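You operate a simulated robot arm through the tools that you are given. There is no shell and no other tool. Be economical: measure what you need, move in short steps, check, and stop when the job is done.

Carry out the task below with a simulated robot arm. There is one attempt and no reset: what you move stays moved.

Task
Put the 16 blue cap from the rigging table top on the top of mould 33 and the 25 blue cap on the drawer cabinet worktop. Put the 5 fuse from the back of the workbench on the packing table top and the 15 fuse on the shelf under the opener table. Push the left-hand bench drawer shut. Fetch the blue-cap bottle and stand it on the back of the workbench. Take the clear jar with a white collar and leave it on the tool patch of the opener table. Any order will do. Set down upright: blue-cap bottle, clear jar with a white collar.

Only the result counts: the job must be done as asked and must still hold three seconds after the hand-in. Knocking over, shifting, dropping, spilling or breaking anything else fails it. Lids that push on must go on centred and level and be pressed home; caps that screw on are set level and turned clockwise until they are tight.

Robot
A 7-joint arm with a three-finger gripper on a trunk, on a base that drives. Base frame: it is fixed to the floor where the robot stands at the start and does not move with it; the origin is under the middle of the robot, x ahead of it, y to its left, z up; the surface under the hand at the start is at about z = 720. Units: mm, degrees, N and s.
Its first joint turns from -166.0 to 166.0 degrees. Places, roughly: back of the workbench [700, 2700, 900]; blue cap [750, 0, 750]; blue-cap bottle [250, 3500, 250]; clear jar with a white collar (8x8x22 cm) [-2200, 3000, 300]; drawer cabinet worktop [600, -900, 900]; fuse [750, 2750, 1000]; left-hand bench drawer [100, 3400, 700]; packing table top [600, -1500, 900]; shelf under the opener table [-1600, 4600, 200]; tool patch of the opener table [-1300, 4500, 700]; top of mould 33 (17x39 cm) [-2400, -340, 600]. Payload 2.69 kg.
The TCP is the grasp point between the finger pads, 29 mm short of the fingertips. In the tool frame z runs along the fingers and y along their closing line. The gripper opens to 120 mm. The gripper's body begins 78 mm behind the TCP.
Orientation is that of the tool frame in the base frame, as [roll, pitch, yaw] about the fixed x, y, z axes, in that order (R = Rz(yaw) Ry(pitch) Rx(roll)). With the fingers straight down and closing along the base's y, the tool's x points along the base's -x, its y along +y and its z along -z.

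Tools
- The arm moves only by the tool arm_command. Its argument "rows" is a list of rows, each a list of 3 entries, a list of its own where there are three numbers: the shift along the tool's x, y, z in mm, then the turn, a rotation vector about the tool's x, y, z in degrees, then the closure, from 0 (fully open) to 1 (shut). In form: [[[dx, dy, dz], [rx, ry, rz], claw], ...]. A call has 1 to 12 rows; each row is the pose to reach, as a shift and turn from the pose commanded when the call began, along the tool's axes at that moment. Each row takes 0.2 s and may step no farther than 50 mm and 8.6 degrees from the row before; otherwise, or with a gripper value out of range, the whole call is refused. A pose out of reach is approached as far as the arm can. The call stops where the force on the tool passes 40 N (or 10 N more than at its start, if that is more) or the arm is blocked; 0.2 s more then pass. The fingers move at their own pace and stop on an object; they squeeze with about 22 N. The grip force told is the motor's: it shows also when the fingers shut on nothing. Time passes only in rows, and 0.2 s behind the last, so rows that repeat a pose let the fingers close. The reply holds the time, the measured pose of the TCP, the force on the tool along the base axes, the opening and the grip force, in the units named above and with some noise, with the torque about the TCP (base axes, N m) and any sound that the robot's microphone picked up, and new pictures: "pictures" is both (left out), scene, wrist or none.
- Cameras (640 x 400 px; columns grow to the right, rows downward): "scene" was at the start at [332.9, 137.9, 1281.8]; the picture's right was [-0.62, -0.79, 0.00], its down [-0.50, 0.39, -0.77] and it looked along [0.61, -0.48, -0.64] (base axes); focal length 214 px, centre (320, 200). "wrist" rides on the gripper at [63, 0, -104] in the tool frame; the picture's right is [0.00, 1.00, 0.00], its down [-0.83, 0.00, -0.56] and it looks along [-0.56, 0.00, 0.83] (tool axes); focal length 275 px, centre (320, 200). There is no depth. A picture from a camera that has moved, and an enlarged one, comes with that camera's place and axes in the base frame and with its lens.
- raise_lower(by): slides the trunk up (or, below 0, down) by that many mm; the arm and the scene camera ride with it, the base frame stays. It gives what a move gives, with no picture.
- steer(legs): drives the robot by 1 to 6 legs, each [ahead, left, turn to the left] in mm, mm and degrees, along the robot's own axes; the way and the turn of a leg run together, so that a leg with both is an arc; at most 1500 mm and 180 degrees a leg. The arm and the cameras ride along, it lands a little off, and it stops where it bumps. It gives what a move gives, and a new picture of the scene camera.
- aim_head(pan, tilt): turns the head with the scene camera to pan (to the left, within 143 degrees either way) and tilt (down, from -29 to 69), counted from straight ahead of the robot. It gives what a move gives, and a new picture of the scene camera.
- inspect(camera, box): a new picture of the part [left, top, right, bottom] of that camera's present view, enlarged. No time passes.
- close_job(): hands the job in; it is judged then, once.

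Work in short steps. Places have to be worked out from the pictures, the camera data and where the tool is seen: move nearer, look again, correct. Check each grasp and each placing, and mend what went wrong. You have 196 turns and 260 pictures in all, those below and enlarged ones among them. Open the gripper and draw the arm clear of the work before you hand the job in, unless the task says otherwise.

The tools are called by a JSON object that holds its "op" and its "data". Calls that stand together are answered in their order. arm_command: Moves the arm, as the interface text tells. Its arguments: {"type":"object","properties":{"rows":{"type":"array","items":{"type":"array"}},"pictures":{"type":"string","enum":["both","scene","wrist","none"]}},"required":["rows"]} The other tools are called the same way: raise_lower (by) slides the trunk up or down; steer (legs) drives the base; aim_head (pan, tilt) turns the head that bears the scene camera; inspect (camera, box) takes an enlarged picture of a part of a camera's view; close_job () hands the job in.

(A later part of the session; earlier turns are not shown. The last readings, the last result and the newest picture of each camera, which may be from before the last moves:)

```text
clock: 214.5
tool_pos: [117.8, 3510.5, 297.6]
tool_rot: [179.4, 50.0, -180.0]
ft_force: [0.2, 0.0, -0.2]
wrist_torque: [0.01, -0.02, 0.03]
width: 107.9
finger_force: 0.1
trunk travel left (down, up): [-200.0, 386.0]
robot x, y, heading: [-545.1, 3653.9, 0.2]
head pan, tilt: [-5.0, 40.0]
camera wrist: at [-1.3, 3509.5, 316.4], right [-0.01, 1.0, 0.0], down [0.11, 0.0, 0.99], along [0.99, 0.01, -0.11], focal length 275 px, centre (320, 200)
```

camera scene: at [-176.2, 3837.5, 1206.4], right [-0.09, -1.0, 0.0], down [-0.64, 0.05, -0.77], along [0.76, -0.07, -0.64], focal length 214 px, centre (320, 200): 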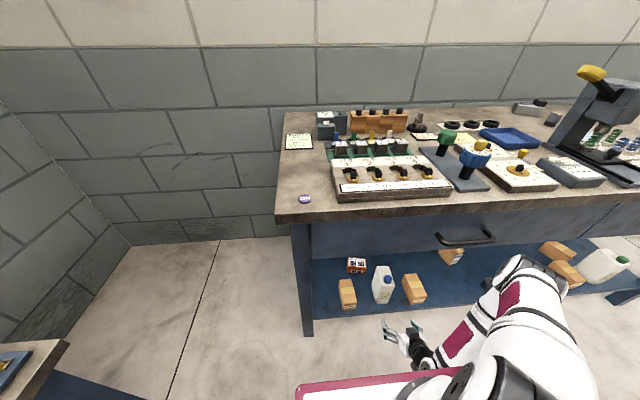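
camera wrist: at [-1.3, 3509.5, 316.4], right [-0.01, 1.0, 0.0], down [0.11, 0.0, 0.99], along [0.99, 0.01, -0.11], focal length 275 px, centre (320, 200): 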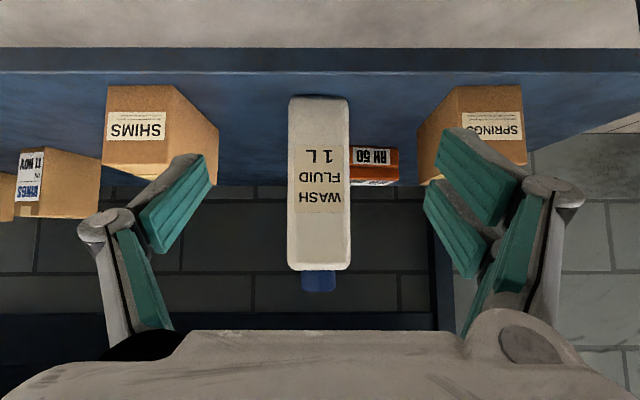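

Bottle centred, front at x≈278. I lower 26 mm, advance 200 mm and close on it.

{"op": "arm_command", "data": {"rows": [[[20, -2, 17], [0, 0, 0], 0.1], [[-9, -2, 51], [0, 0, 0], 0.1], [[-38, -2, 86], [0, 0, 0], 0.1], [[-67, -2, 120], [0, 0, 0], 0.1], [[-96, -2, 155], [0, 0, 0], 0.1], [[-109, -2, 170], [0, 0, 0], 0.1], [[-109, -2, 170], [0, 0, 0], 1], [[-109, -2, 170], [0, 0, 0], 1], [[-109, -2, 170], [0, 0, 0], 1]], "pictures": "both"}}

```text
clock: 215.8
tool_pos: [236.2, 3454.4, 242.5]
tool_rot: [176.6, 46.5, 168.1]
ft_force: [0.8, 0.1, -0.2]
wrist_torque: [0.04, 0.0, -0.03]
width: 108.0
finger_force: 0.1
trunk travel left (down, up): [-200.0, 386.0]
robot x, y, heading: [-554.2, 3654.2, -0.0]
head pan, tilt: [-5.0, 40.0]
stopped in row 6: the arm was blocked; the commanded pose is now the measured one
camera scene: at [-179.2, 3835.6, 1207.7], right [-0.09, -1.0, 0.0], down [-0.64, 0.06, -0.77], along [0.76, -0.07, -0.64], focal length 214 px, centre (320, 200)
camera wrist: at [119.8, 3473.0, 267.5], right [0.16, 0.99, 0.04], down [0.16, -0.06, 0.99], along [0.97, -0.15, -0.17], focal length 275 px, centre (320, 200)
```

scene: 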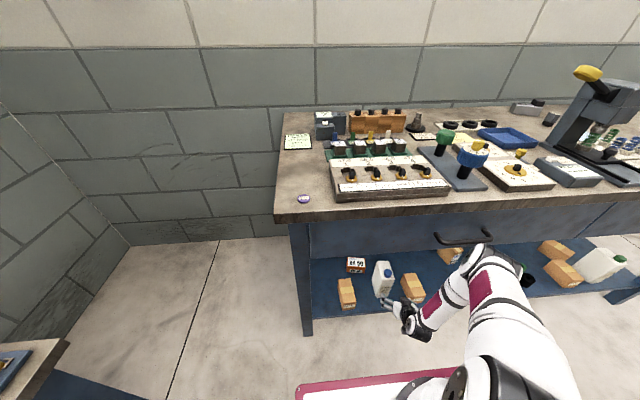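
wrist: 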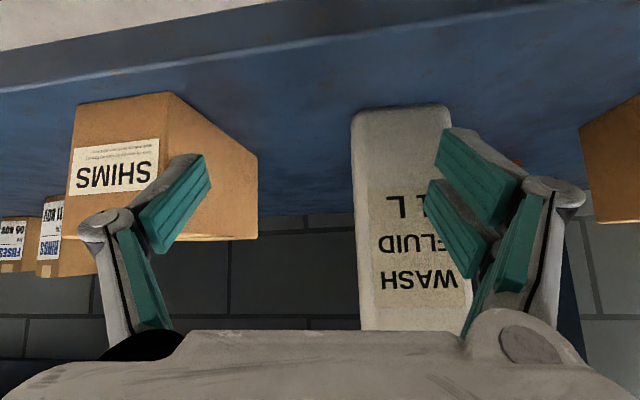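

The arm's elbow met the bench front before the hand got there. I back the hand out, then stand farther off and lower so the arm stretches flatter.

{"op": "arm_command", "data": {"rows": [[[26, -10, -38], [0, 0, 0], 0.1], [[53, -19, -76], [0, 0, 0], 0.1], [[80, -29, -113], [0, 0, 0], 0.1], [[106, -38, -151], [0, 0, 0], 0.1]], "pictures": "both"}}

```text
clock: 216.8
tool_pos: [53.8, 3443.9, 270.5]
tool_rot: [176.7, 46.7, 168.3]
ft_force: [-0.8, 0.2, -0.4]
wrist_torque: [0.01, 0.03, 0.01]
width: 108.2
finger_force: 0.1
trunk travel left (down, up): [-200.0, 386.0]
robot x, y, heading: [-552.1, 3648.6, 0.0]
head pan, tilt: [-5.0, 40.0]
camera scene: at [-178.5, 3836.2, 1206.4], right [-0.09, -1.0, 0.0], down [-0.64, 0.06, -0.77], along [0.76, -0.07, -0.64], focal length 214 px, centre (320, 200)
camera wrist: at [-63.4, 3463.1, 294.7], right [0.16, 0.99, 0.04], down [0.16, -0.06, 0.99], along [0.97, -0.15, -0.16], focal length 275 px, centre (320, 200)
```

scene: 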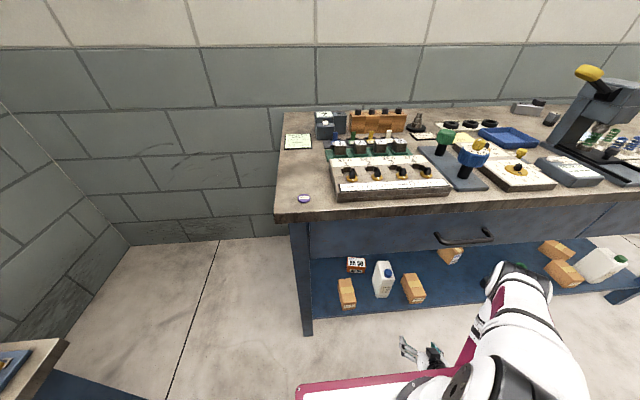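
wrist: 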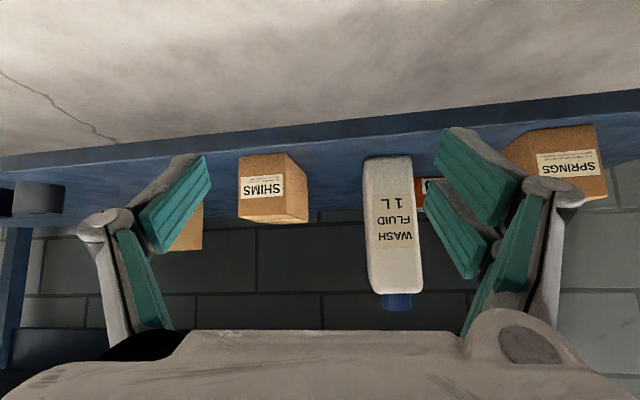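

Bottle and boxes are undisturbed. I back up 130 mm, lower the trunk 100 mm, and straighten the hand toward the bottle.

{"op": "steer", "data": {"legs": [[-140, 0, 0]]}}

{"op": "raise_lower", "data": {"by": -100}}

```text
clock: 218.2
tool_pos: [-85.7, 3446.3, 271.0]
tool_rot: [176.7, 46.7, 168.5]
ft_force: [-0.7, -0.5, 0.5]
wrist_torque: [-0.01, 0.02, 0.0]
width: 108.1
finger_force: 0.0
trunk travel left (down, up): [-200.0, 386.0]
robot x, y, heading: [-692.9, 3650.2, 0.4]
head pan, tilt: [-5.0, 40.0]
camera scene: at [-319.1, 3837.1, 1206.4], right [-0.08, -1.0, 0.0], down [-0.64, 0.05, -0.77], along [0.76, -0.06, -0.64], focal length 214 px, centre (320, 200)
```

scene: 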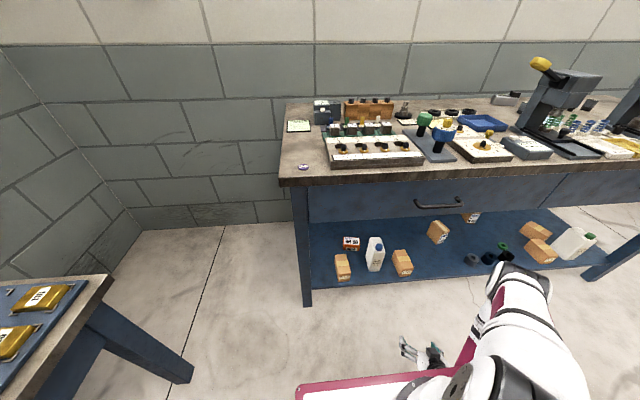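

```text
clock: 219.5
tool_pos: [-84.9, 3447.7, 170.3]
tool_rot: [176.6, 46.7, 168.5]
ft_force: [-0.5, 0.0, 0.3]
wrist_torque: [-0.01, 0.0, 0.01]
width: 108.4
finger_force: 0.0
trunk travel left (down, up): [-100.0, 486.0]
robot x, y, heading: [-687.2, 3654.1, 0.3]
head pan, tilt: [-5.0, 40.0]
```

I bring the hand back up and forward to just before the bottle, straightened.

{"op": "arm_command", "data": {"rows": [[[-38, 12, -10], [-1, -0.6, -1.3], 0.1], [[-76, 28, -20], [-2, -1.1, -2.7], 0.1], [[-112, 46, -15], [-2.9, -1.7, -4], 0.1], [[-145, 64, 8], [-3.9, -2.2, -5.3], 0.1], [[-177, 82, 34], [-4.8, -2.8, -6.7], 0.1], [[-208, 99, 60], [-5.8, -3.3, -8], 0.1]], "pictures": "both"}}

```text
clock: 220.9
tool_pos: [113.0, 3508.9, 283.5]
tool_rot: [179.9, 50.2, -179.7]
ft_force: [0.3, -0.3, 0.5]
wrist_torque: [-0.02, -0.01, 0.01]
width: 107.8
finger_force: 0.1
trunk travel left (down, up): [-100.0, 486.0]
robot x, y, heading: [-689.8, 3654.2, 0.1]
head pan, tilt: [-5.0, 40.0]
camera scene: at [-305.8, 3837.0, 1105.7], right [-0.08, -1.0, 0.0], down [-0.64, 0.05, -0.77], along [0.76, -0.06, -0.64], focal length 214 px, centre (320, 200)
camera wrist: at [-6.9, 3507.6, 300.2], right [-0.01, 1.0, 0.0], down [0.1, 0.0, 0.99], along [0.99, 0.01, -0.1], focal length 275 px, centre (320, 200)
```

scene: 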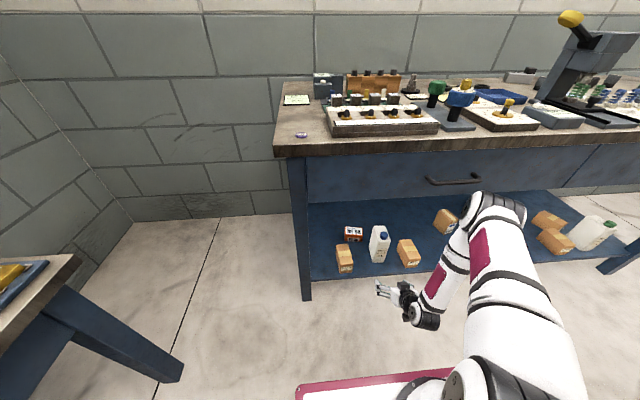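
wrist: 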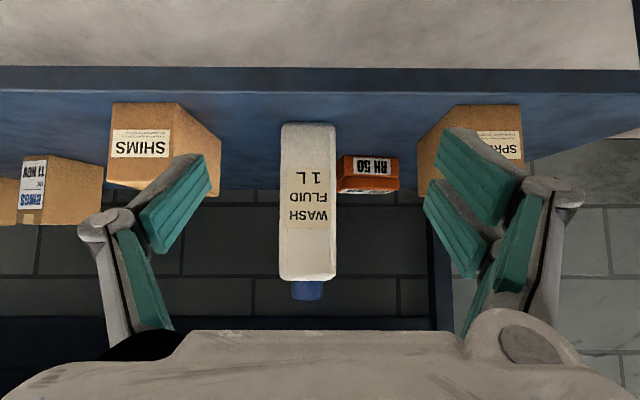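

The bottle got nudged about 30 mm deeper but still stands, now at about (307 front, y 3494). I advance 150 mm with the lateral correction and check.

{"op": "arm_command", "data": {"rows": [[[-8, -15, 33], [0, 0, 0], 0.1], [[-37, -15, 67], [0, 0, 0], 0.1], [[-66, -15, 102], [0, 0, 0], 0.1], [[-87, -15, 123], [0, 0, 0], 0.1]], "pictures": "both"}}

```text
clock: 221.9
tool_pos: [264.4, 3496.5, 271.2]
tool_rot: [179.8, 50.2, -179.7]
ft_force: [-1.4, 0.4, 0.0]
wrist_torque: [0.0, -0.02, -0.01]
width: 107.6
finger_force: 0.0
trunk travel left (down, up): [-100.0, 486.0]
robot x, y, heading: [-687.7, 3652.4, 0.1]
head pan, tilt: [-5.0, 40.0]
camera scene: at [-305.8, 3837.1, 1105.7], right [-0.08, -1.0, 0.0], down [-0.64, 0.05, -0.77], along [0.76, -0.06, -0.64], focal length 214 px, centre (320, 200)
camera wrist: at [144.5, 3494.7, 288.0], right [-0.01, 1.0, 0.0], down [0.1, 0.0, 0.99], along [0.99, 0.01, -0.1], focal length 275 px, centre (320, 200)
```

scene: 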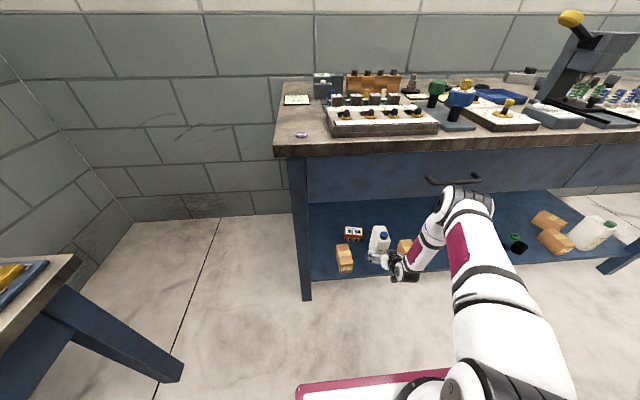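
wrist: 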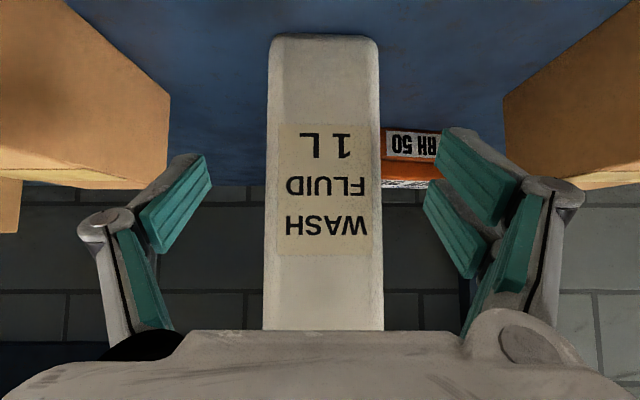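

Bottle centred, front at x≈298. I advance 75 mm more in small steps and close.

{"op": "arm_command", "data": {"rows": [[[-10, 2, 12], [0, 0, 0], 0.1], [[-20, 2, 23], [0, 0, 0], 0.1], [[-29, 2, 35], [0, 0, 0], 0.1], [[-39, 2, 46], [0, 0, 0], 0.1], [[-48, 2, 58], [0, 0, 0], 0.1], [[-48, 2, 58], [0, 0, 0], 1], [[-48, 2, 58], [0, 0, 0], 1], [[-48, 2, 58], [0, 0, 0], 1]], "pictures": "both"}}

```text
clock: 223.7
tool_pos: [339.1, 3498.7, 272.2]
tool_rot: [179.8, 50.2, -179.6]
ft_force: [0.2, 2.1, 0.0]
wrist_torque: [-0.15, -0.44, 0.1]
width: 81.1
finger_force: 22.5
trunk travel left (down, up): [-100.0, 486.0]
robot x, y, heading: [-689.5, 3653.5, 0.1]
head pan, tilt: [-5.0, 40.0]
camera scene: at [-305.8, 3837.3, 1105.6], right [-0.08, -1.0, 0.0], down [-0.64, 0.05, -0.77], along [0.76, -0.06, -0.64], focal length 214 px, centre (320, 200)
camera wrist: at [219.8, 3498.9, 289.1], right [-0.01, 1.0, 0.0], down [0.1, 0.0, 0.99], along [0.99, 0.01, -0.1], focal length 275 px, centre (320, 200)
```

scene: 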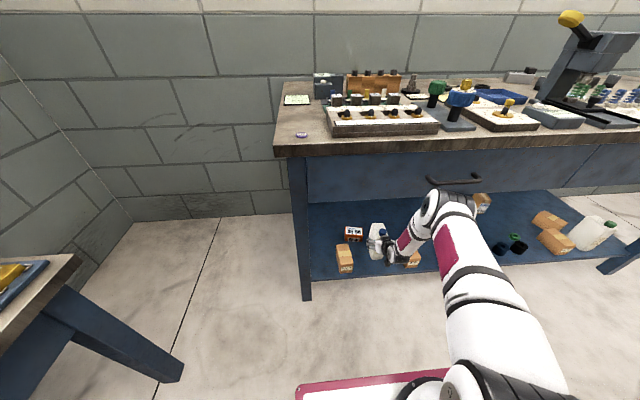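
wrist: 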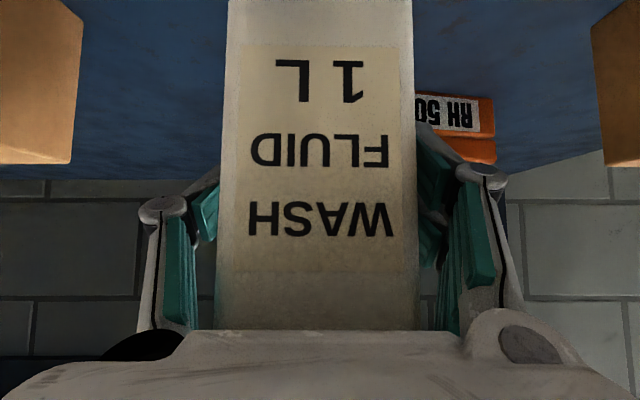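

Gripped at 81 mm. I raise the trunk 30 mm and check that the bottle comes along straight.

{"op": "raise_lower", "data": {"by": 30}}

{"op": "inspect", "data": {"camera": "wrist", "box": [0, 0, 640, 400]}}

{"op": "inspect", "data": {"camera": "scene", "box": [310, 170, 470, 290]}}

```text
clock: 224.4
tool_pos: [339.5, 3500.8, 300.4]
tool_rot: [179.8, 50.1, -179.6]
ft_force: [0.4, 0.1, -10.4]
wrist_torque: [-0.02, 0.04, 0.05]
width: 79.3
finger_force: 22.1
trunk travel left (down, up): [-130.0, 456.0]
robot x, y, heading: [-690.7, 3653.2, 0.0]
head pan, tilt: [-5.0, 40.0]
```

```text
1.00 times, centred on (320, 200) of wrist (not enlarged: the box is as wide or as high as the picture)
camera zoom: at [218.8, 3498.2, 318.4], right [-0.01, 1.0, 0.0], down [0.11, 0.0, 0.99], along [0.99, 0.01, -0.11], focal length 275 px, centre (320, 200)
```

zoom: 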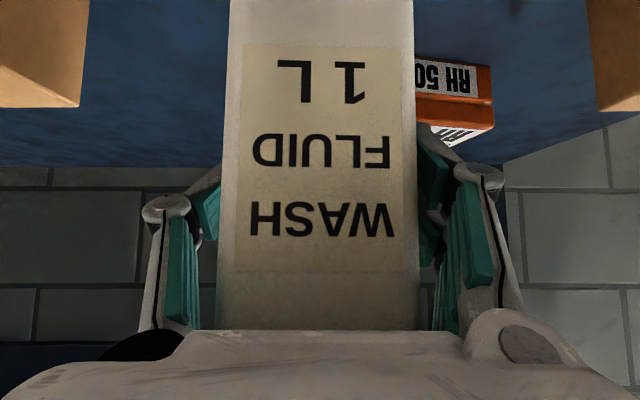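

```text
3.33 times, centred on (390, 230) of scene
camera zoom: at [-307.6, 3837.1, 1135.8], right [-0.08, -1.0, 0.0], down [-0.64, 0.05, -0.77], along [0.76, -0.06, -0.64], focal length 715 px, centre (87, 100)
```

zoom: 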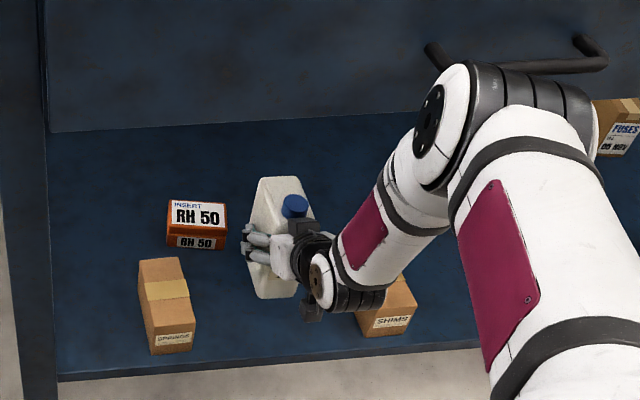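

The bottle is lifted upright (about 1 kg). I raise 20 mm more and withdraw 320 mm.

{"op": "raise_lower", "data": {"by": 20}}

{"op": "arm_command", "data": {"rows": [[[26, 0, -31], [0, 0, 0], 1], [[54, 0, -65], [0, 0, 0], 1], [[82, 0, -99], [0, 0, 0], 1], [[111, 0, -134], [0, 0, 0], 1], [[140, 0, -168], [0, 0, 0], 1], [[169, 0, -203], [0, 0, 0], 1], [[198, 0, -237], [0, 0, 0], 1], [[211, 0, -253], [0, 0, 0], 1]], "pictures": "both"}}

```text
clock: 225.1
tool_pos: [339.0, 3500.6, 321.9]
tool_rot: [179.7, 50.2, -179.5]
ft_force: [0.6, -0.8, -9.9]
wrist_torque: [0.01, 0.02, -0.01]
width: 77.9
finger_force: 22.1
trunk travel left (down, up): [-150.0, 436.0]
robot x, y, heading: [-692.1, 3653.7, 0.4]
head pan, tilt: [-5.0, 40.0]
```

```text
clock: 226.9
tool_pos: [9.3, 3496.2, 320.1]
tool_rot: [179.9, 50.3, -179.6]
ft_force: [0.4, 1.8, -11.1]
wrist_torque: [0.01, 0.03, 0.01]
width: 76.7
finger_force: 22.1
trunk travel left (down, up): [-150.0, 436.0]
robot x, y, heading: [-691.9, 3653.4, 0.1]
head pan, tilt: [-5.0, 40.0]
camera scene: at [-310.1, 3837.2, 1156.0], right [-0.08, -1.0, 0.0], down [-0.64, 0.05, -0.77], along [0.76, -0.06, -0.64], focal length 214 px, centre (320, 200)
camera wrist: at [-110.2, 3495.2, 338.1], right [-0.01, 1.0, 0.0], down [0.1, 0.0, 0.99], along [0.99, 0.01, -0.1], focal length 275 px, centre (320, 200)
```

scene: 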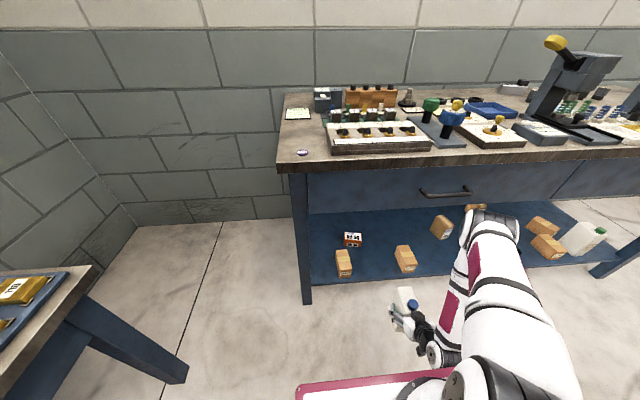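
wrist: 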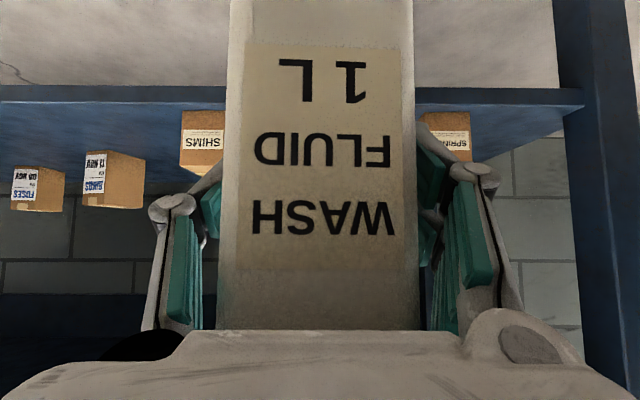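

The can is out and upright. I raise trunk and arm so it travels above bench height.

{"op": "raise_lower", "data": {"by": 250}}

{"op": "arm_command", "data": {"rows": [[[-32, 0, -26], [0, 0, 0], 1], [[-66, 0, -55], [0, 0, 0], 1], [[-102, 0, -85], [0, 0, 0], 1], [[-138, 0, -115], [0, 0, 0], 1], [[-175, 0, -145], [0, 0, 0], 1], [[-212, 0, -176], [0, 0, 0], 1], [[-249, 0, -207], [0, 0, 0], 1], [[-286, 0, -238], [0, 0, 0], 1], [[-323, 0, -268], [0, 0, 0], 1], [[-350, 0, -291], [0, 0, 0], 1]], "pictures": "wrist"}}

```text
clock: 229.5
tool_pos: [9.2, 3497.8, 572.3]
tool_rot: [179.9, 50.3, -179.6]
ft_force: [0.5, 0.3, -10.7]
wrist_torque: [0.01, 0.03, -0.01]
width: 76.3
finger_force: 21.8
trunk travel left (down, up): [-400.0, 186.0]
robot x, y, heading: [-687.6, 3651.0, 0.2]
head pan, tilt: [-5.0, 40.0]
```

```text
clock: 231.7
tool_pos: [9.4, 3495.6, 1027.9]
tool_rot: [179.8, 50.1, -179.6]
ft_force: [0.5, -0.1, -10.8]
wrist_torque: [0.05, 0.07, 0.04]
width: 75.9
finger_force: 22.2
trunk travel left (down, up): [-400.0, 186.0]
robot x, y, heading: [-688.4, 3649.8, 0.3]
head pan, tilt: [-5.0, 40.0]
camera wrist: at [-109.9, 3493.8, 1044.1], right [-0.01, 1.0, 0.0], down [0.11, 0.0, 0.99], along [0.99, 0.01, -0.11], focal length 275 px, centre (320, 200)
```

wrist: 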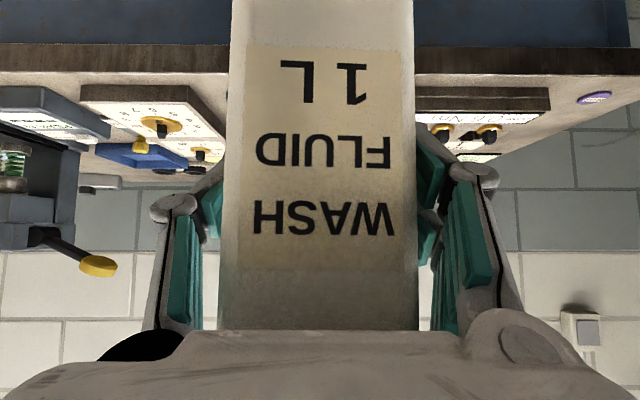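

Now I drive along the bench: forward a little, turn right, go toward y≈2650.

{"op": "steer", "data": {"legs": [[170, 0, 0], [0, 0, -90], [950, 0, 0]]}}

{"op": "aim_head", "data": {"pan": 75, "tilt": 30}}

```text
clock: 241.5
tool_pos: [-654.9, 2001.4, 1027.6]
tool_rot: [179.8, 50.2, 91.4]
ft_force: [0.1, -0.5, -11.1]
wrist_torque: [0.06, -0.02, 0.01]
width: 72.6
finger_force: 22.7
trunk travel left (down, up): [-400.0, 186.0]
robot x, y, heading: [-506.7, 2706.6, -88.8]
head pan, tilt: [-5.0, 40.0]
camera scene: at [-319.0, 2418.2, 1405.6], right [-1.0, 0.07, 0.0], down [0.04, 0.64, -0.77], along [-0.05, -0.76, -0.64], focal length 214 px, centre (320, 200)
```

scene: 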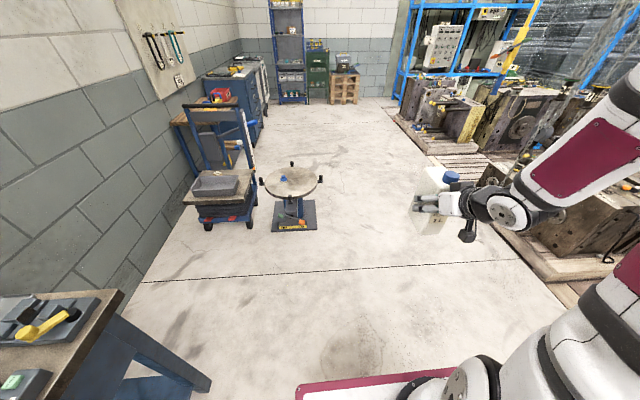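

```text
clock: 243.1
tool_pos: [-653.7, 2000.7, 1027.3]
tool_rot: [179.8, 50.2, 91.3]
ft_force: [-0.1, 0.4, -10.5]
wrist_torque: [0.07, 0.01, 0.01]
width: 72.3
finger_force: 22.1
trunk travel left (down, up): [-400.0, 186.0]
robot x, y, heading: [-509.1, 2703.4, -88.8]
head pan, tilt: [75.0, 30.0]
camera scene: at [-225.6, 2481.4, 1420.9], right [-0.24, -0.97, 0.0], down [-0.49, 0.12, -0.87], along [0.84, -0.21, -0.5], focal length 214 px, centre (320, 200)
```

scene: 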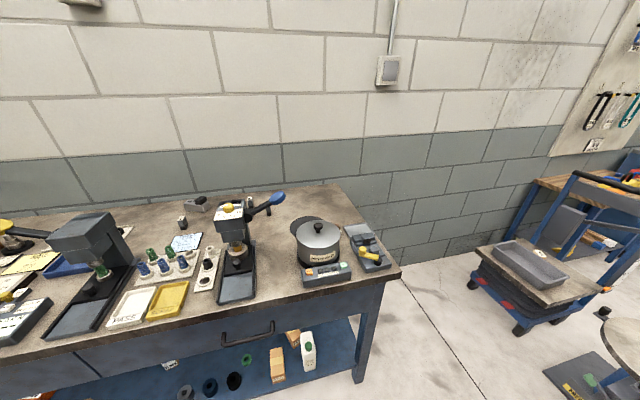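

The grip width creeps; I check the bottle in the wrist view and enlarge the bench back.

{"op": "inspect", "data": {"camera": "wrist", "box": [0, 0, 640, 400]}}

{"op": "inspect", "data": {"camera": "scene", "box": [120, 170, 320, 295]}}

{"op": "aim_head", "data": {"pan": 100, "tilt": 35}}

```text
1.00 times, centred on (320, 200) of wrist (not enlarged: the box is as wide or as high as the picture)
camera zoom: at [-656.7, 2120.9, 1044.0], right [1.0, 0.03, 0.0], down [0.0, -0.11, 0.99], along [0.03, -0.99, -0.11], focal length 275 px, centre (320, 200)
```

zoom: 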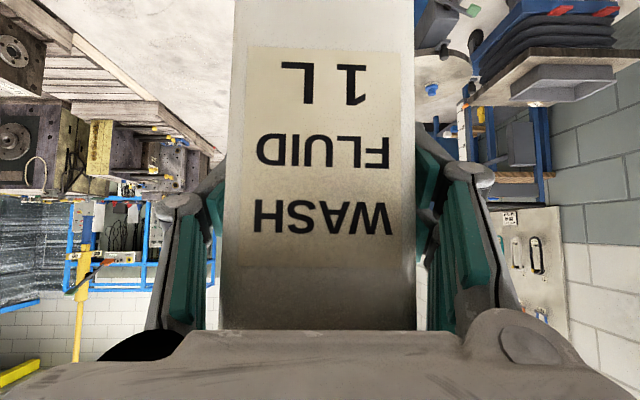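

```text
3.20 times, centred on (220, 232) of scene
camera zoom: at [-225.6, 2481.4, 1420.9], right [-0.24, -0.97, 0.0], down [-0.49, 0.12, -0.87], along [0.84, -0.21, -0.5], focal length 686 px, centre (640, 96)
```

zoom: 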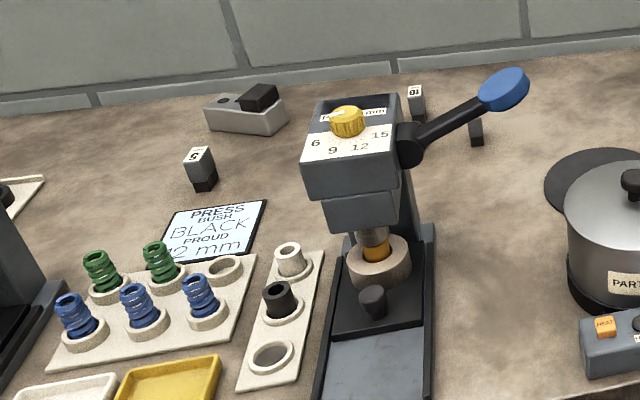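

```text
clock: 243.9
tool_pos: [-653.9, 1999.9, 1026.5]
tool_rot: [179.8, 50.3, 91.3]
ft_force: [-0.6, 0.9, -11.7]
wrist_torque: [0.06, -0.03, 0.01]
width: 71.9
finger_force: 22.1
trunk travel left (down, up): [-400.0, 186.0]
robot x, y, heading: [-510.4, 2698.7, -89.0]
head pan, tilt: [100.0, 35.0]
camera scene: at [-226.9, 2520.0, 1413.2], right [0.19, -0.98, 0.0], down [-0.56, -0.11, -0.82], along [0.8, 0.16, -0.57], focal length 214 px, centre (320, 200)
```

scene: 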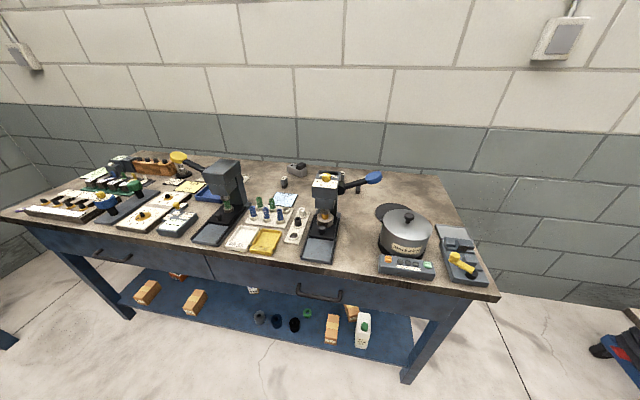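

Fuses are small upright blocks: "5" near (545,2825), "10" near (650,2585), another near (551,2507). The free back spot for the bottle is about (680,2695). I raise 100 mm and turn to face the bench.

{"op": "raise_lower", "data": {"by": 100}}

{"op": "steer", "data": {"legs": [[0, -50, 0], [0, 0, 89]]}}

{"op": "aim_head", "data": {"pan": 0, "tilt": 35}}

```text
clock: 245.3
tool_pos: [-652.6, 2000.5, 1126.2]
tool_rot: [179.8, 50.1, 91.4]
ft_force: [0.5, -0.2, -10.8]
wrist_torque: [0.06, -0.02, -0.01]
width: 71.6
finger_force: 21.6
trunk travel left (down, up): [-500.0, 86.0]
robot x, y, heading: [-507.1, 2700.0, -88.8]
head pan, tilt: [100.0, 35.0]
```

```text
clock: 250.0
tool_pos: [145.0, 2554.3, 1126.9]
tool_rot: [179.8, 50.2, -178.9]
ft_force: [0.2, 0.5, -10.3]
wrist_torque: [0.03, 0.05, -0.02]
width: 69.8
finger_force: 21.9
trunk travel left (down, up): [-500.0, 86.0]
robot x, y, heading: [-558.1, 2699.9, 0.7]
head pan, tilt: [100.0, 35.0]
camera scene: at [-450.7, 2981.4, 1513.8], right [0.98, 0.19, 0.0], down [0.11, -0.56, -0.82], along [-0.15, 0.8, -0.57], focal length 214 px, centre (320, 200)
```

scene: 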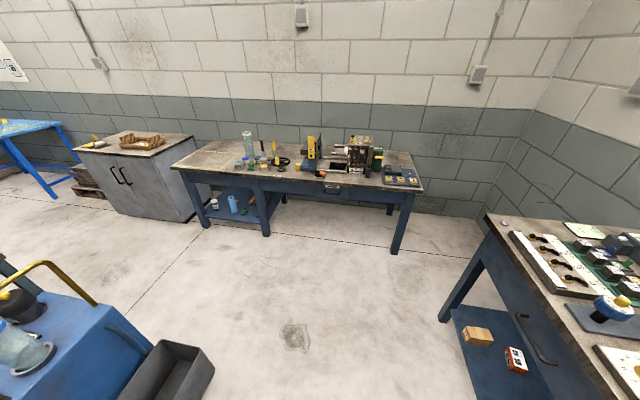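

```text
clock: 251.8
tool_pos: [143.2, 2553.5, 1126.7]
tool_rot: [179.8, 50.2, -178.9]
ft_force: [-0.1, 0.2, -10.5]
wrist_torque: [-0.02, 0.08, 0.01]
width: 69.7
finger_force: 22.5
trunk travel left (down, up): [-500.0, 86.0]
robot x, y, heading: [-559.8, 2701.2, 0.9]
head pan, tilt: [0.0, 35.0]
camera scene: at [-346.0, 2896.3, 1513.8], right [0.02, -1.0, 0.0], down [-0.57, -0.01, -0.82], along [0.82, 0.01, -0.57], focal length 214 px, centre (320, 200)
```

scene: 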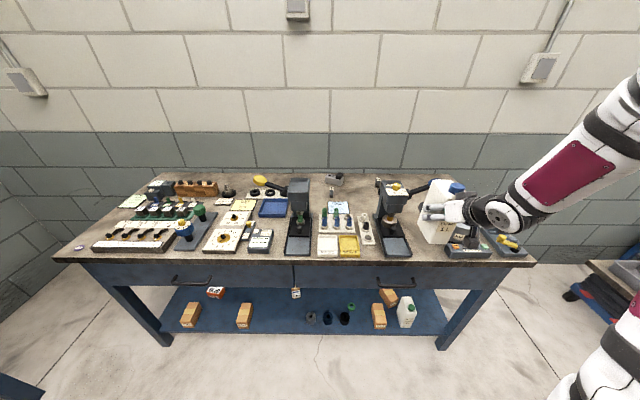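

I raise the last 80 mm, move the bottle sideways to y≈2720 in front of the bench, clear of the press.

{"op": "raise_lower", "data": {"by": 80}}

{"op": "arm_command", "data": {"rows": [[[0, 42, 0], [0, 0, 0], 1], [[0, 84, 0], [0, 0, 0], 1], [[0, 126, 0], [0, 0, 0], 1], [[0, 168, 0], [0, 0, 0], 1]], "pictures": "none"}}

{"op": "steer", "data": {"legs": [[145, 0, -0.8]]}}

```text
clock: 252.9
tool_pos: [144.0, 2553.4, 1207.0]
tool_rot: [179.8, 50.1, -179.0]
ft_force: [0.7, 0.4, -10.8]
wrist_torque: [-0.03, 0.11, 0.02]
width: 69.2
finger_force: 22.1
trunk travel left (down, up): [-580.0, 6.0]
robot x, y, heading: [-555.8, 2702.2, 0.8]
head pan, tilt: [0.0, 35.0]
```

```text
clock: 253.9
tool_pos: [140.1, 2719.4, 1207.3]
tool_rot: [179.9, 50.2, -178.9]
ft_force: [0.2, -1.4, -10.4]
wrist_torque: [0.04, 0.08, 0.06]
width: 68.9
finger_force: 21.9
trunk travel left (down, up): [-580.0, 6.0]
robot x, y, heading: [-558.5, 2704.3, 0.8]
head pan, tilt: [0.0, 35.0]
```

```text
clock: 255.3
tool_pos: [282.5, 2712.3, 1207.0]
tool_rot: [179.9, 50.0, -179.7]
ft_force: [0.8, 0.9, -10.5]
wrist_torque: [-0.01, 0.06, -0.01]
width: 69.1
finger_force: 22.4
trunk travel left (down, up): [-580.0, 6.0]
robot x, y, heading: [-419.9, 2702.7, 0.3]
head pan, tilt: [0.0, 35.0]
camera scene: at [-295.4, 2894.8, 1593.3], right [0.0, -1.0, 0.0], down [-0.57, 0.0, -0.82], along [0.82, 0.0, -0.57], focal length 214 px, centre (320, 200)
```

scene: 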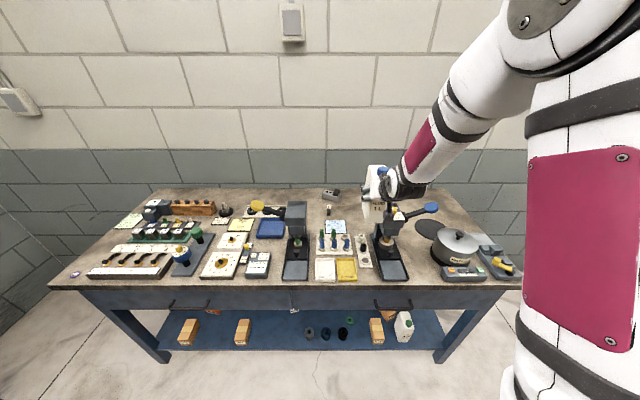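

Clear corridor ahead above the tools. I move the bottle forward 390 mm toward the back.

{"op": "arm_command", "data": {"rows": [[[-28, 0, 34], [0, 0, 0], 1], [[-56, 0, 67], [0, 0, 0], 1], [[-85, 0, 101], [0, 0, 0], 1], [[-113, -2, 134], [0, 0, 0], 1], [[-141, -4, 168], [0, 0, 0], 1], [[-169, -6, 201], [0, 0, 0], 1], [[-197, -8, 235], [0, 0, 0], 1], [[-225, -10, 268], [0, 0, 0], 1], [[-250, -12, 298], [0, 0, 0], 1]], "pictures": "both"}}

```text
clock: 257.3
tool_pos: [606.3, 2702.7, 1206.0]
tool_rot: [179.8, 50.0, -179.5]
ft_force: [-0.7, -0.7, -8.2]
wrist_torque: [-0.02, 0.13, -0.01]
width: 66.4
finger_force: 22.1
out of reach, approached as far as the arm can: row 8, 9
trunk travel left (down, up): [-580.0, 6.0]
robot x, y, heading: [-414.3, 2703.9, 0.3]
head pan, tilt: [0.0, 35.0]
camera scene: at [-295.1, 2894.8, 1593.2], right [0.0, -1.0, 0.0], down [-0.57, 0.0, -0.82], along [0.82, 0.0, -0.57], focal length 214 px, centre (320, 200)
camera wrist: at [486.5, 2700.8, 1223.5], right [-0.01, 1.0, 0.0], down [0.11, 0.0, 0.99], along [0.99, 0.01, -0.11], focal length 275 px, centre (320, 200)
```

scene: 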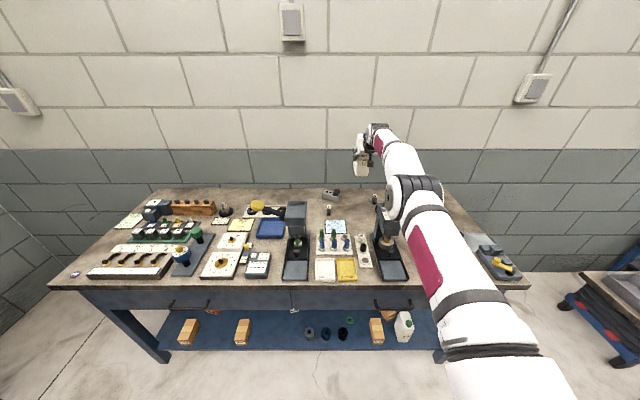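
wrist: 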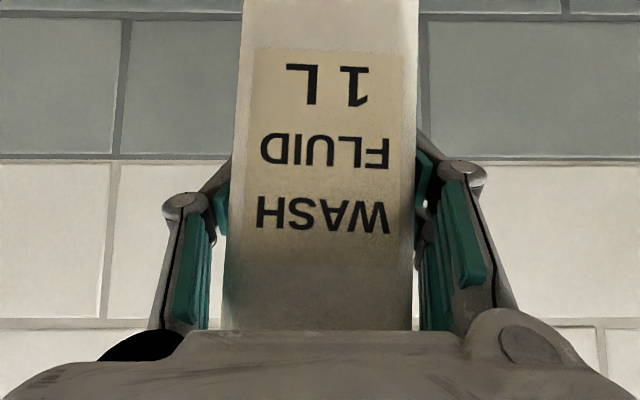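

The arm is at full stretch at x=606. I nudge the base 25 mm forward and lower the trunk 150 mm.

{"op": "steer", "data": {"legs": [[25, 8, 0]]}}

{"op": "raise_lower", "data": {"by": -140}}

{"op": "aim_head", "data": {"pan": -20, "tilt": 35}}

{"op": "inspect", "data": {"camera": "wrist", "box": [0, 0, 640, 400]}}

```text
clock: 258.1
tool_pos: [632.4, 2710.5, 1207.7]
tool_rot: [179.8, 50.1, -179.6]
ft_force: [-0.1, 0.6, -10.2]
wrist_torque: [-0.01, 0.11, 0.01]
width: 66.1
finger_force: 21.8
trunk travel left (down, up): [-580.0, 6.0]
robot x, y, heading: [-393.9, 2711.2, 0.2]
head pan, tilt: [0.0, 35.0]
camera scene: at [-269.9, 2903.0, 1593.3], right [0.0, -1.0, 0.0], down [-0.57, 0.0, -0.82], along [0.82, 0.0, -0.57], focal length 214 px, centre (320, 200)
```

scene: 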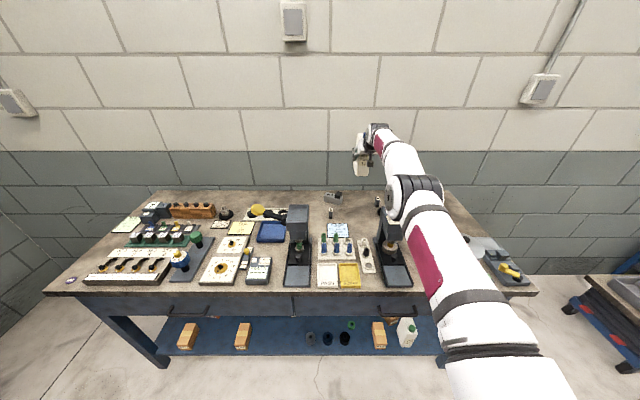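

```text
clock: 259.8
tool_pos: [632.5, 2709.6, 1067.1]
tool_rot: [179.8, 50.2, -179.5]
ft_force: [0.1, -0.3, -9.2]
wrist_torque: [0.04, 0.08, 0.03]
width: 65.7
finger_force: 22.4
trunk travel left (down, up): [-440.0, 146.0]
robot x, y, heading: [-391.8, 2711.9, -0.0]
head pan, tilt: [0.0, 35.0]
```

```text
clock: 260.6
tool_pos: [631.7, 2711.2, 1066.6]
tool_rot: [179.9, 50.0, -179.6]
ft_force: [-0.4, -0.4, -9.9]
wrist_torque: [0.01, 0.09, -0.01]
width: 65.6
finger_force: 21.9
trunk travel left (down, up): [-440.0, 146.0]
robot x, y, heading: [-393.5, 2710.9, 0.3]
head pan, tilt: [-20.0, 35.0]
camera scene: at [-129.8, 2873.4, 1453.2], right [-0.34, -0.94, 0.0], down [-0.54, 0.19, -0.82], along [0.77, -0.28, -0.57], focal length 214 px, centre (320, 200)
```

scene: 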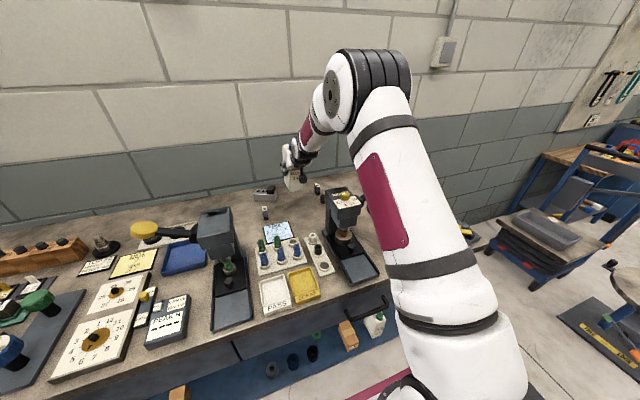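

```text
1.00 times, centred on (320, 200) of wrist (not enlarged: the box is as wide or as high as the picture)
camera zoom: at [511.8, 2709.3, 1083.8], right [-0.01, 1.0, 0.0], down [0.11, 0.0, 0.99], along [0.99, 0.01, -0.11], focal length 275 px, centre (320, 200)
```

zoom: 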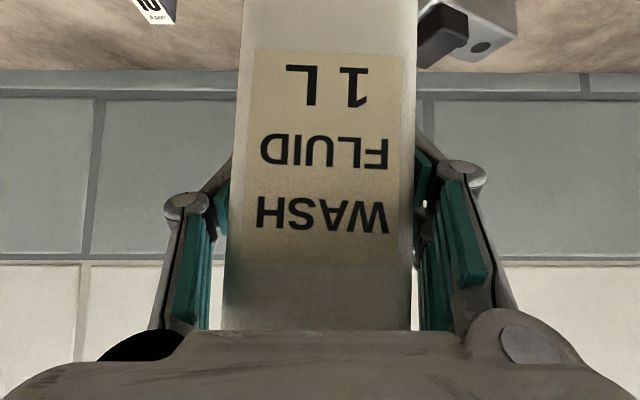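

I check the bottle's tilt and its landing zone.

{"op": "inspect", "data": {"camera": "scene", "box": [230, 130, 358, 210]}}

```text
5.00 times, centred on (294, 170) of scene
camera zoom: at [-129.8, 2873.4, 1453.2], right [-0.34, -0.94, 0.0], down [-0.54, 0.19, -0.82], along [0.77, -0.28, -0.57], focal length 1072 px, centre (450, 350)
```

zoom: 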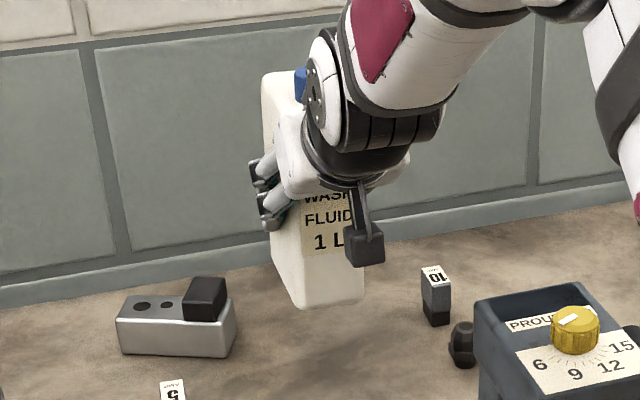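

The bottle is vertical, its base near z≈985. I lower 60 mm, then in small steps to contact.

{"op": "arm_command", "data": {"rows": [[[15, 0, 13], [0, 0, 0], 1], [[31, 0, 26], [0, 0, 0], 1], [[46, 0, 39], [0, 0, 0], 1], [[50, 0, 42], [0, 0, 0], 1], [[52.5, 0, 44], [0, 0, 0], 1], [[55, 0, 46], [0, 0, 0], 1], [[57, 0, 48], [0, 0, 0], 1], [[59.5, 0, 50], [0, 0, 0], 1], [[62, 0, 52], [0, 0, 0], 1], [[64, 0, 54], [0, 0, 0], 1]], "pictures": "wrist"}}

```text
clock: 262.8
tool_pos: [631.9, 2712.5, 984.0]
tool_rot: [180.0, 50.1, -179.7]
ft_force: [0.8, 0.4, -10.2]
wrist_torque: [-0.04, 0.12, 0.05]
width: 65.3
finger_force: 22.1
trunk travel left (down, up): [-440.0, 146.0]
robot x, y, heading: [-389.1, 2712.3, 0.0]
head pan, tilt: [-20.0, 35.0]
camera wrist: at [512.2, 2709.8, 1000.1], right [-0.01, 1.0, 0.0], down [0.11, 0.0, 0.99], along [0.99, 0.01, -0.11], focal length 275 px, centre (320, 200)
```

wrist: 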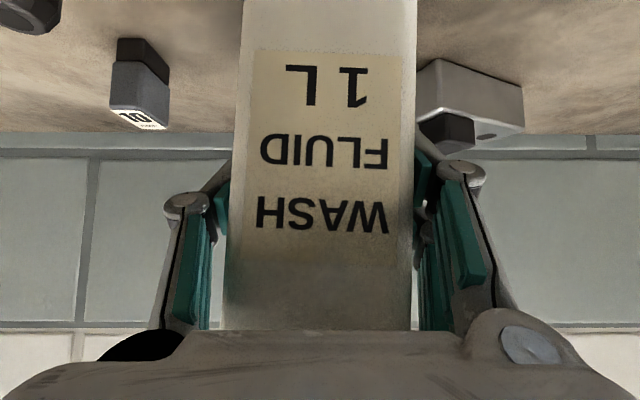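

Still carrying its full weight at 984. I keep lowering in 2–3 mm steps.

{"op": "arm_command", "data": {"rows": [[[2, 0, 2], [0, 0, 0], 1], [[4, 0, 3.5], [0, 0, 0], 1], [[6, 0, 5], [0, 0, 0], 1], [[8, 0, 6.7], [0, 0, 0], 1], [[10, 0, 8.4], [0, 0, 0], 1], [[12, 0, 10], [0, 0, 0], 1]], "pictures": "none"}}

```text
clock: 264.2
tool_pos: [634.0, 2710.5, 972.3]
tool_rot: [179.9, 50.5, -179.4]
ft_force: [-3.5, -0.8, 7.2]
wrist_torque: [-0.49, -0.65, -0.06]
width: 65.1
finger_force: 22.3
trunk travel left (down, up): [-440.0, 146.0]
robot x, y, heading: [-388.0, 2710.5, 0.3]
head pan, tilt: [-20.0, 35.0]
```

Contact (force reversed). I release with a moderate opening.

{"op": "arm_command", "data": {"rows": [[[0, 0, 0], [0, 0, 0], 0.7], [[0, 0, 0], [0, 0, 0], 0.25], [[0, 0, 0], [0, 0, 0], 0.25]], "pictures": "wrist"}}

```text
clock: 265.0
tool_pos: [631.4, 2710.7, 967.9]
tool_rot: [179.9, 50.1, -179.5]
ft_force: [-1.0, 0.1, -0.9]
wrist_torque: [-0.04, -0.05, 0.03]
width: 90.0
finger_force: 0.0
trunk travel left (down, up): [-440.0, 146.0]
robot x, y, heading: [-391.4, 2709.1, 0.4]
head pan, tilt: [-20.0, 35.0]
camera wrist: at [511.8, 2709.7, 985.5], right [-0.01, 1.0, 0.0], down [0.11, 0.0, 0.99], along [0.99, 0.01, -0.11], focal length 275 px, centre (320, 200)
```

wrist: 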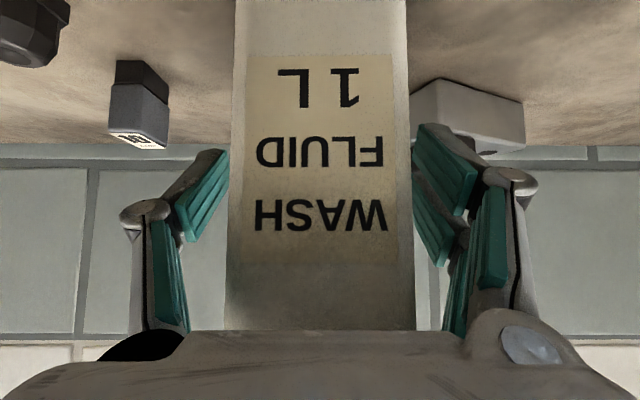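

The bottle stands free. I retreat back 110 mm, then rise.

{"op": "arm_command", "data": {"rows": [[[24, 0, -29], [0, 0, 0], 0.25], [[48, 0, -57], [0, 0, 0], 0.25], [[71, 0, -84], [0, 0, 0], 0.25], [[55, 0, -115], [0, 0, 0], 0.25], [[35, 0, -146], [0, 0, 0], 0.25], [[10, 0, -180], [0, 0, 0], 0.25], [[-15, 0, -214], [0, 0, 0], 0.25]], "pictures": "both"}}

```text
clock: 266.6
tool_pos: [477.9, 2710.5, 1115.6]
tool_rot: [179.9, 49.9, -179.6]
ft_force: [-0.9, -0.2, -1.4]
wrist_torque: [0.01, 0.0, 0.02]
width: 90.3
finger_force: 0.0
trunk travel left (down, up): [-440.0, 146.0]
robot x, y, heading: [-391.0, 2708.7, 0.2]
head pan, tilt: [-20.0, 35.0]
camera scene: at [-129.9, 2873.3, 1453.2], right [-0.34, -0.94, 0.0], down [-0.54, 0.19, -0.82], along [0.77, -0.28, -0.57], focal length 214 px, centre (320, 200)
camera wrist: at [358.2, 2708.8, 1131.8], right [-0.01, 1.0, 0.0], down [0.11, 0.0, 0.99], along [0.99, 0.01, -0.11], focal length 275 px, centre (320, 200)
```

scene: 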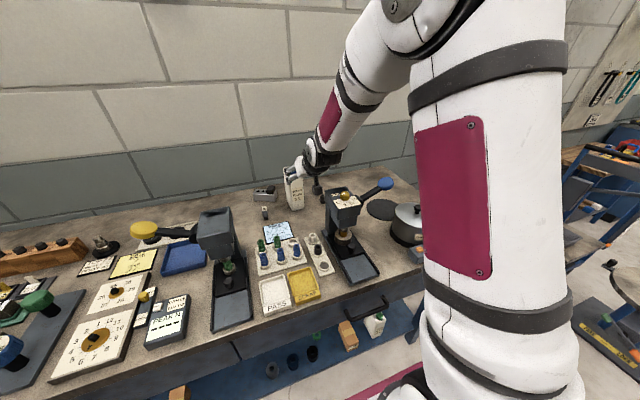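
wrist: 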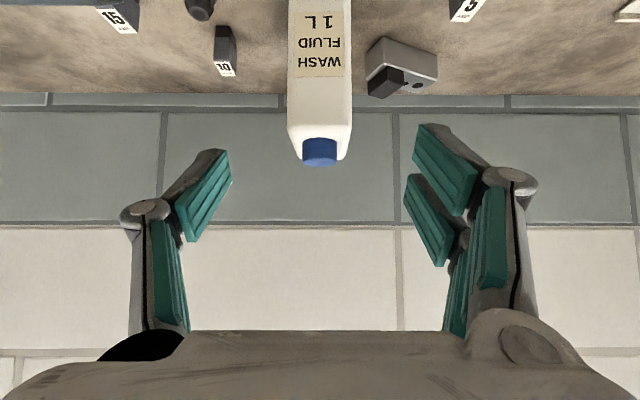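

Bottle stands upright at the back. Fuse 15 is the rightmost one; I move over toward it with a steeper hand (20° from vertical) to clear the press lever.

{"op": "arm_command", "data": {"rows": [[[0, -38, 6], [0, 6, 0], 0.25], [[0, -76, 12], [0, 12, 0], 0.25], [[1, -114, 18], [0, 18, 0], 0.25], [[1, -152, 24], [0, 24, 0], 0.25], [[1, -190, 30], [0, 30, 0], 0.25]], "pictures": "both"}}

```text
clock: 267.8
tool_pos: [501.2, 2522.7, 1095.0]
tool_rot: [179.9, 20.1, -179.4]
ft_force: [-0.1, 0.7, 0.6]
wrist_torque: [-0.03, 0.02, -0.02]
width: 90.2
finger_force: 0.0
trunk travel left (down, up): [-440.0, 146.0]
robot x, y, heading: [-390.2, 2713.6, 0.2]
head pan, tilt: [-20.0, 35.0]
camera scene: at [-130.6, 2873.7, 1453.3], right [-0.34, -0.94, 0.0], down [-0.54, 0.19, -0.82], along [0.77, -0.28, -0.57], focal length 214 px, centre (320, 200)
camera wrist: at [406.9, 2520.6, 1170.8], right [-0.01, 1.0, 0.0], down [0.59, 0.01, 0.81], along [0.81, 0.01, -0.59], focal length 275 px, centre (320, 200)
```

scene: 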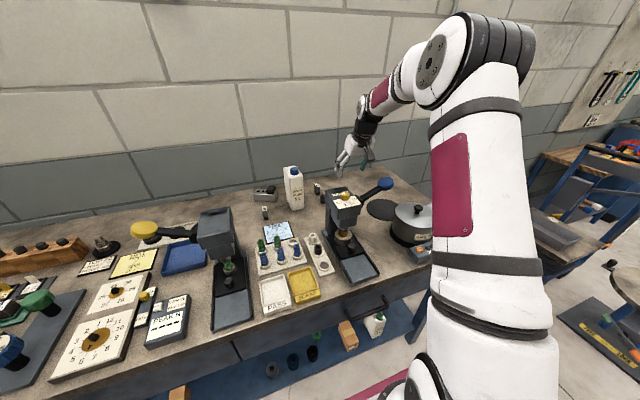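
wrist: 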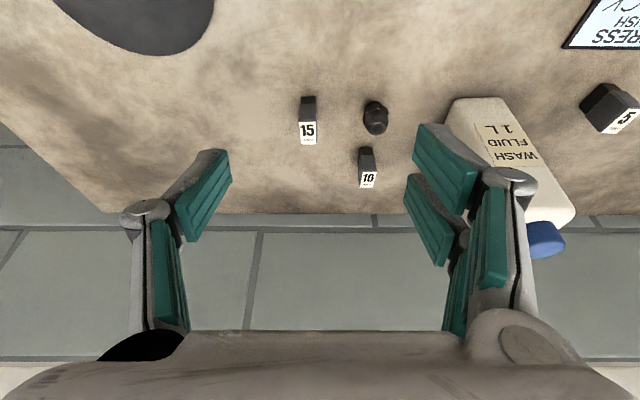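

Fuse 15 at about (592,2510). I narrow the fingers and descend to just above it.

{"op": "arm_command", "data": {"rows": [[[-28, -5, 14], [0, 0, 0], 0.5], [[-56, -10, 28], [0, 0, 0], 0.5], [[-69, -13, 68], [0, 0, 0], 0.5], [[-56, -13, 107], [0, 0, 0], 0.5], [[-48, -13, 135], [0, 0, 0], 0.5]], "pictures": "wrist"}}

```text
clock: 269.0
tool_pos: [594.2, 2506.8, 983.5]
tool_rot: [179.9, 20.1, -179.5]
ft_force: [0.6, 0.7, 0.1]
wrist_torque: [-0.01, -0.02, 0.0]
width: 59.8
finger_force: 0.0
trunk travel left (down, up): [-440.0, 146.0]
robot x, y, heading: [-391.7, 2709.6, 0.2]
head pan, tilt: [-20.0, 35.0]
camera wrist: at [499.6, 2506.9, 1058.8], right [-0.01, 1.0, 0.0], down [0.59, 0.01, 0.81], along [0.81, 0.01, -0.59], focal length 275 px, centre (320, 200)
```

wrist: 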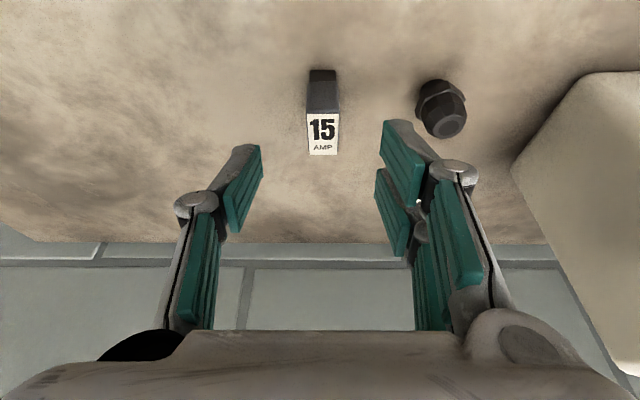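

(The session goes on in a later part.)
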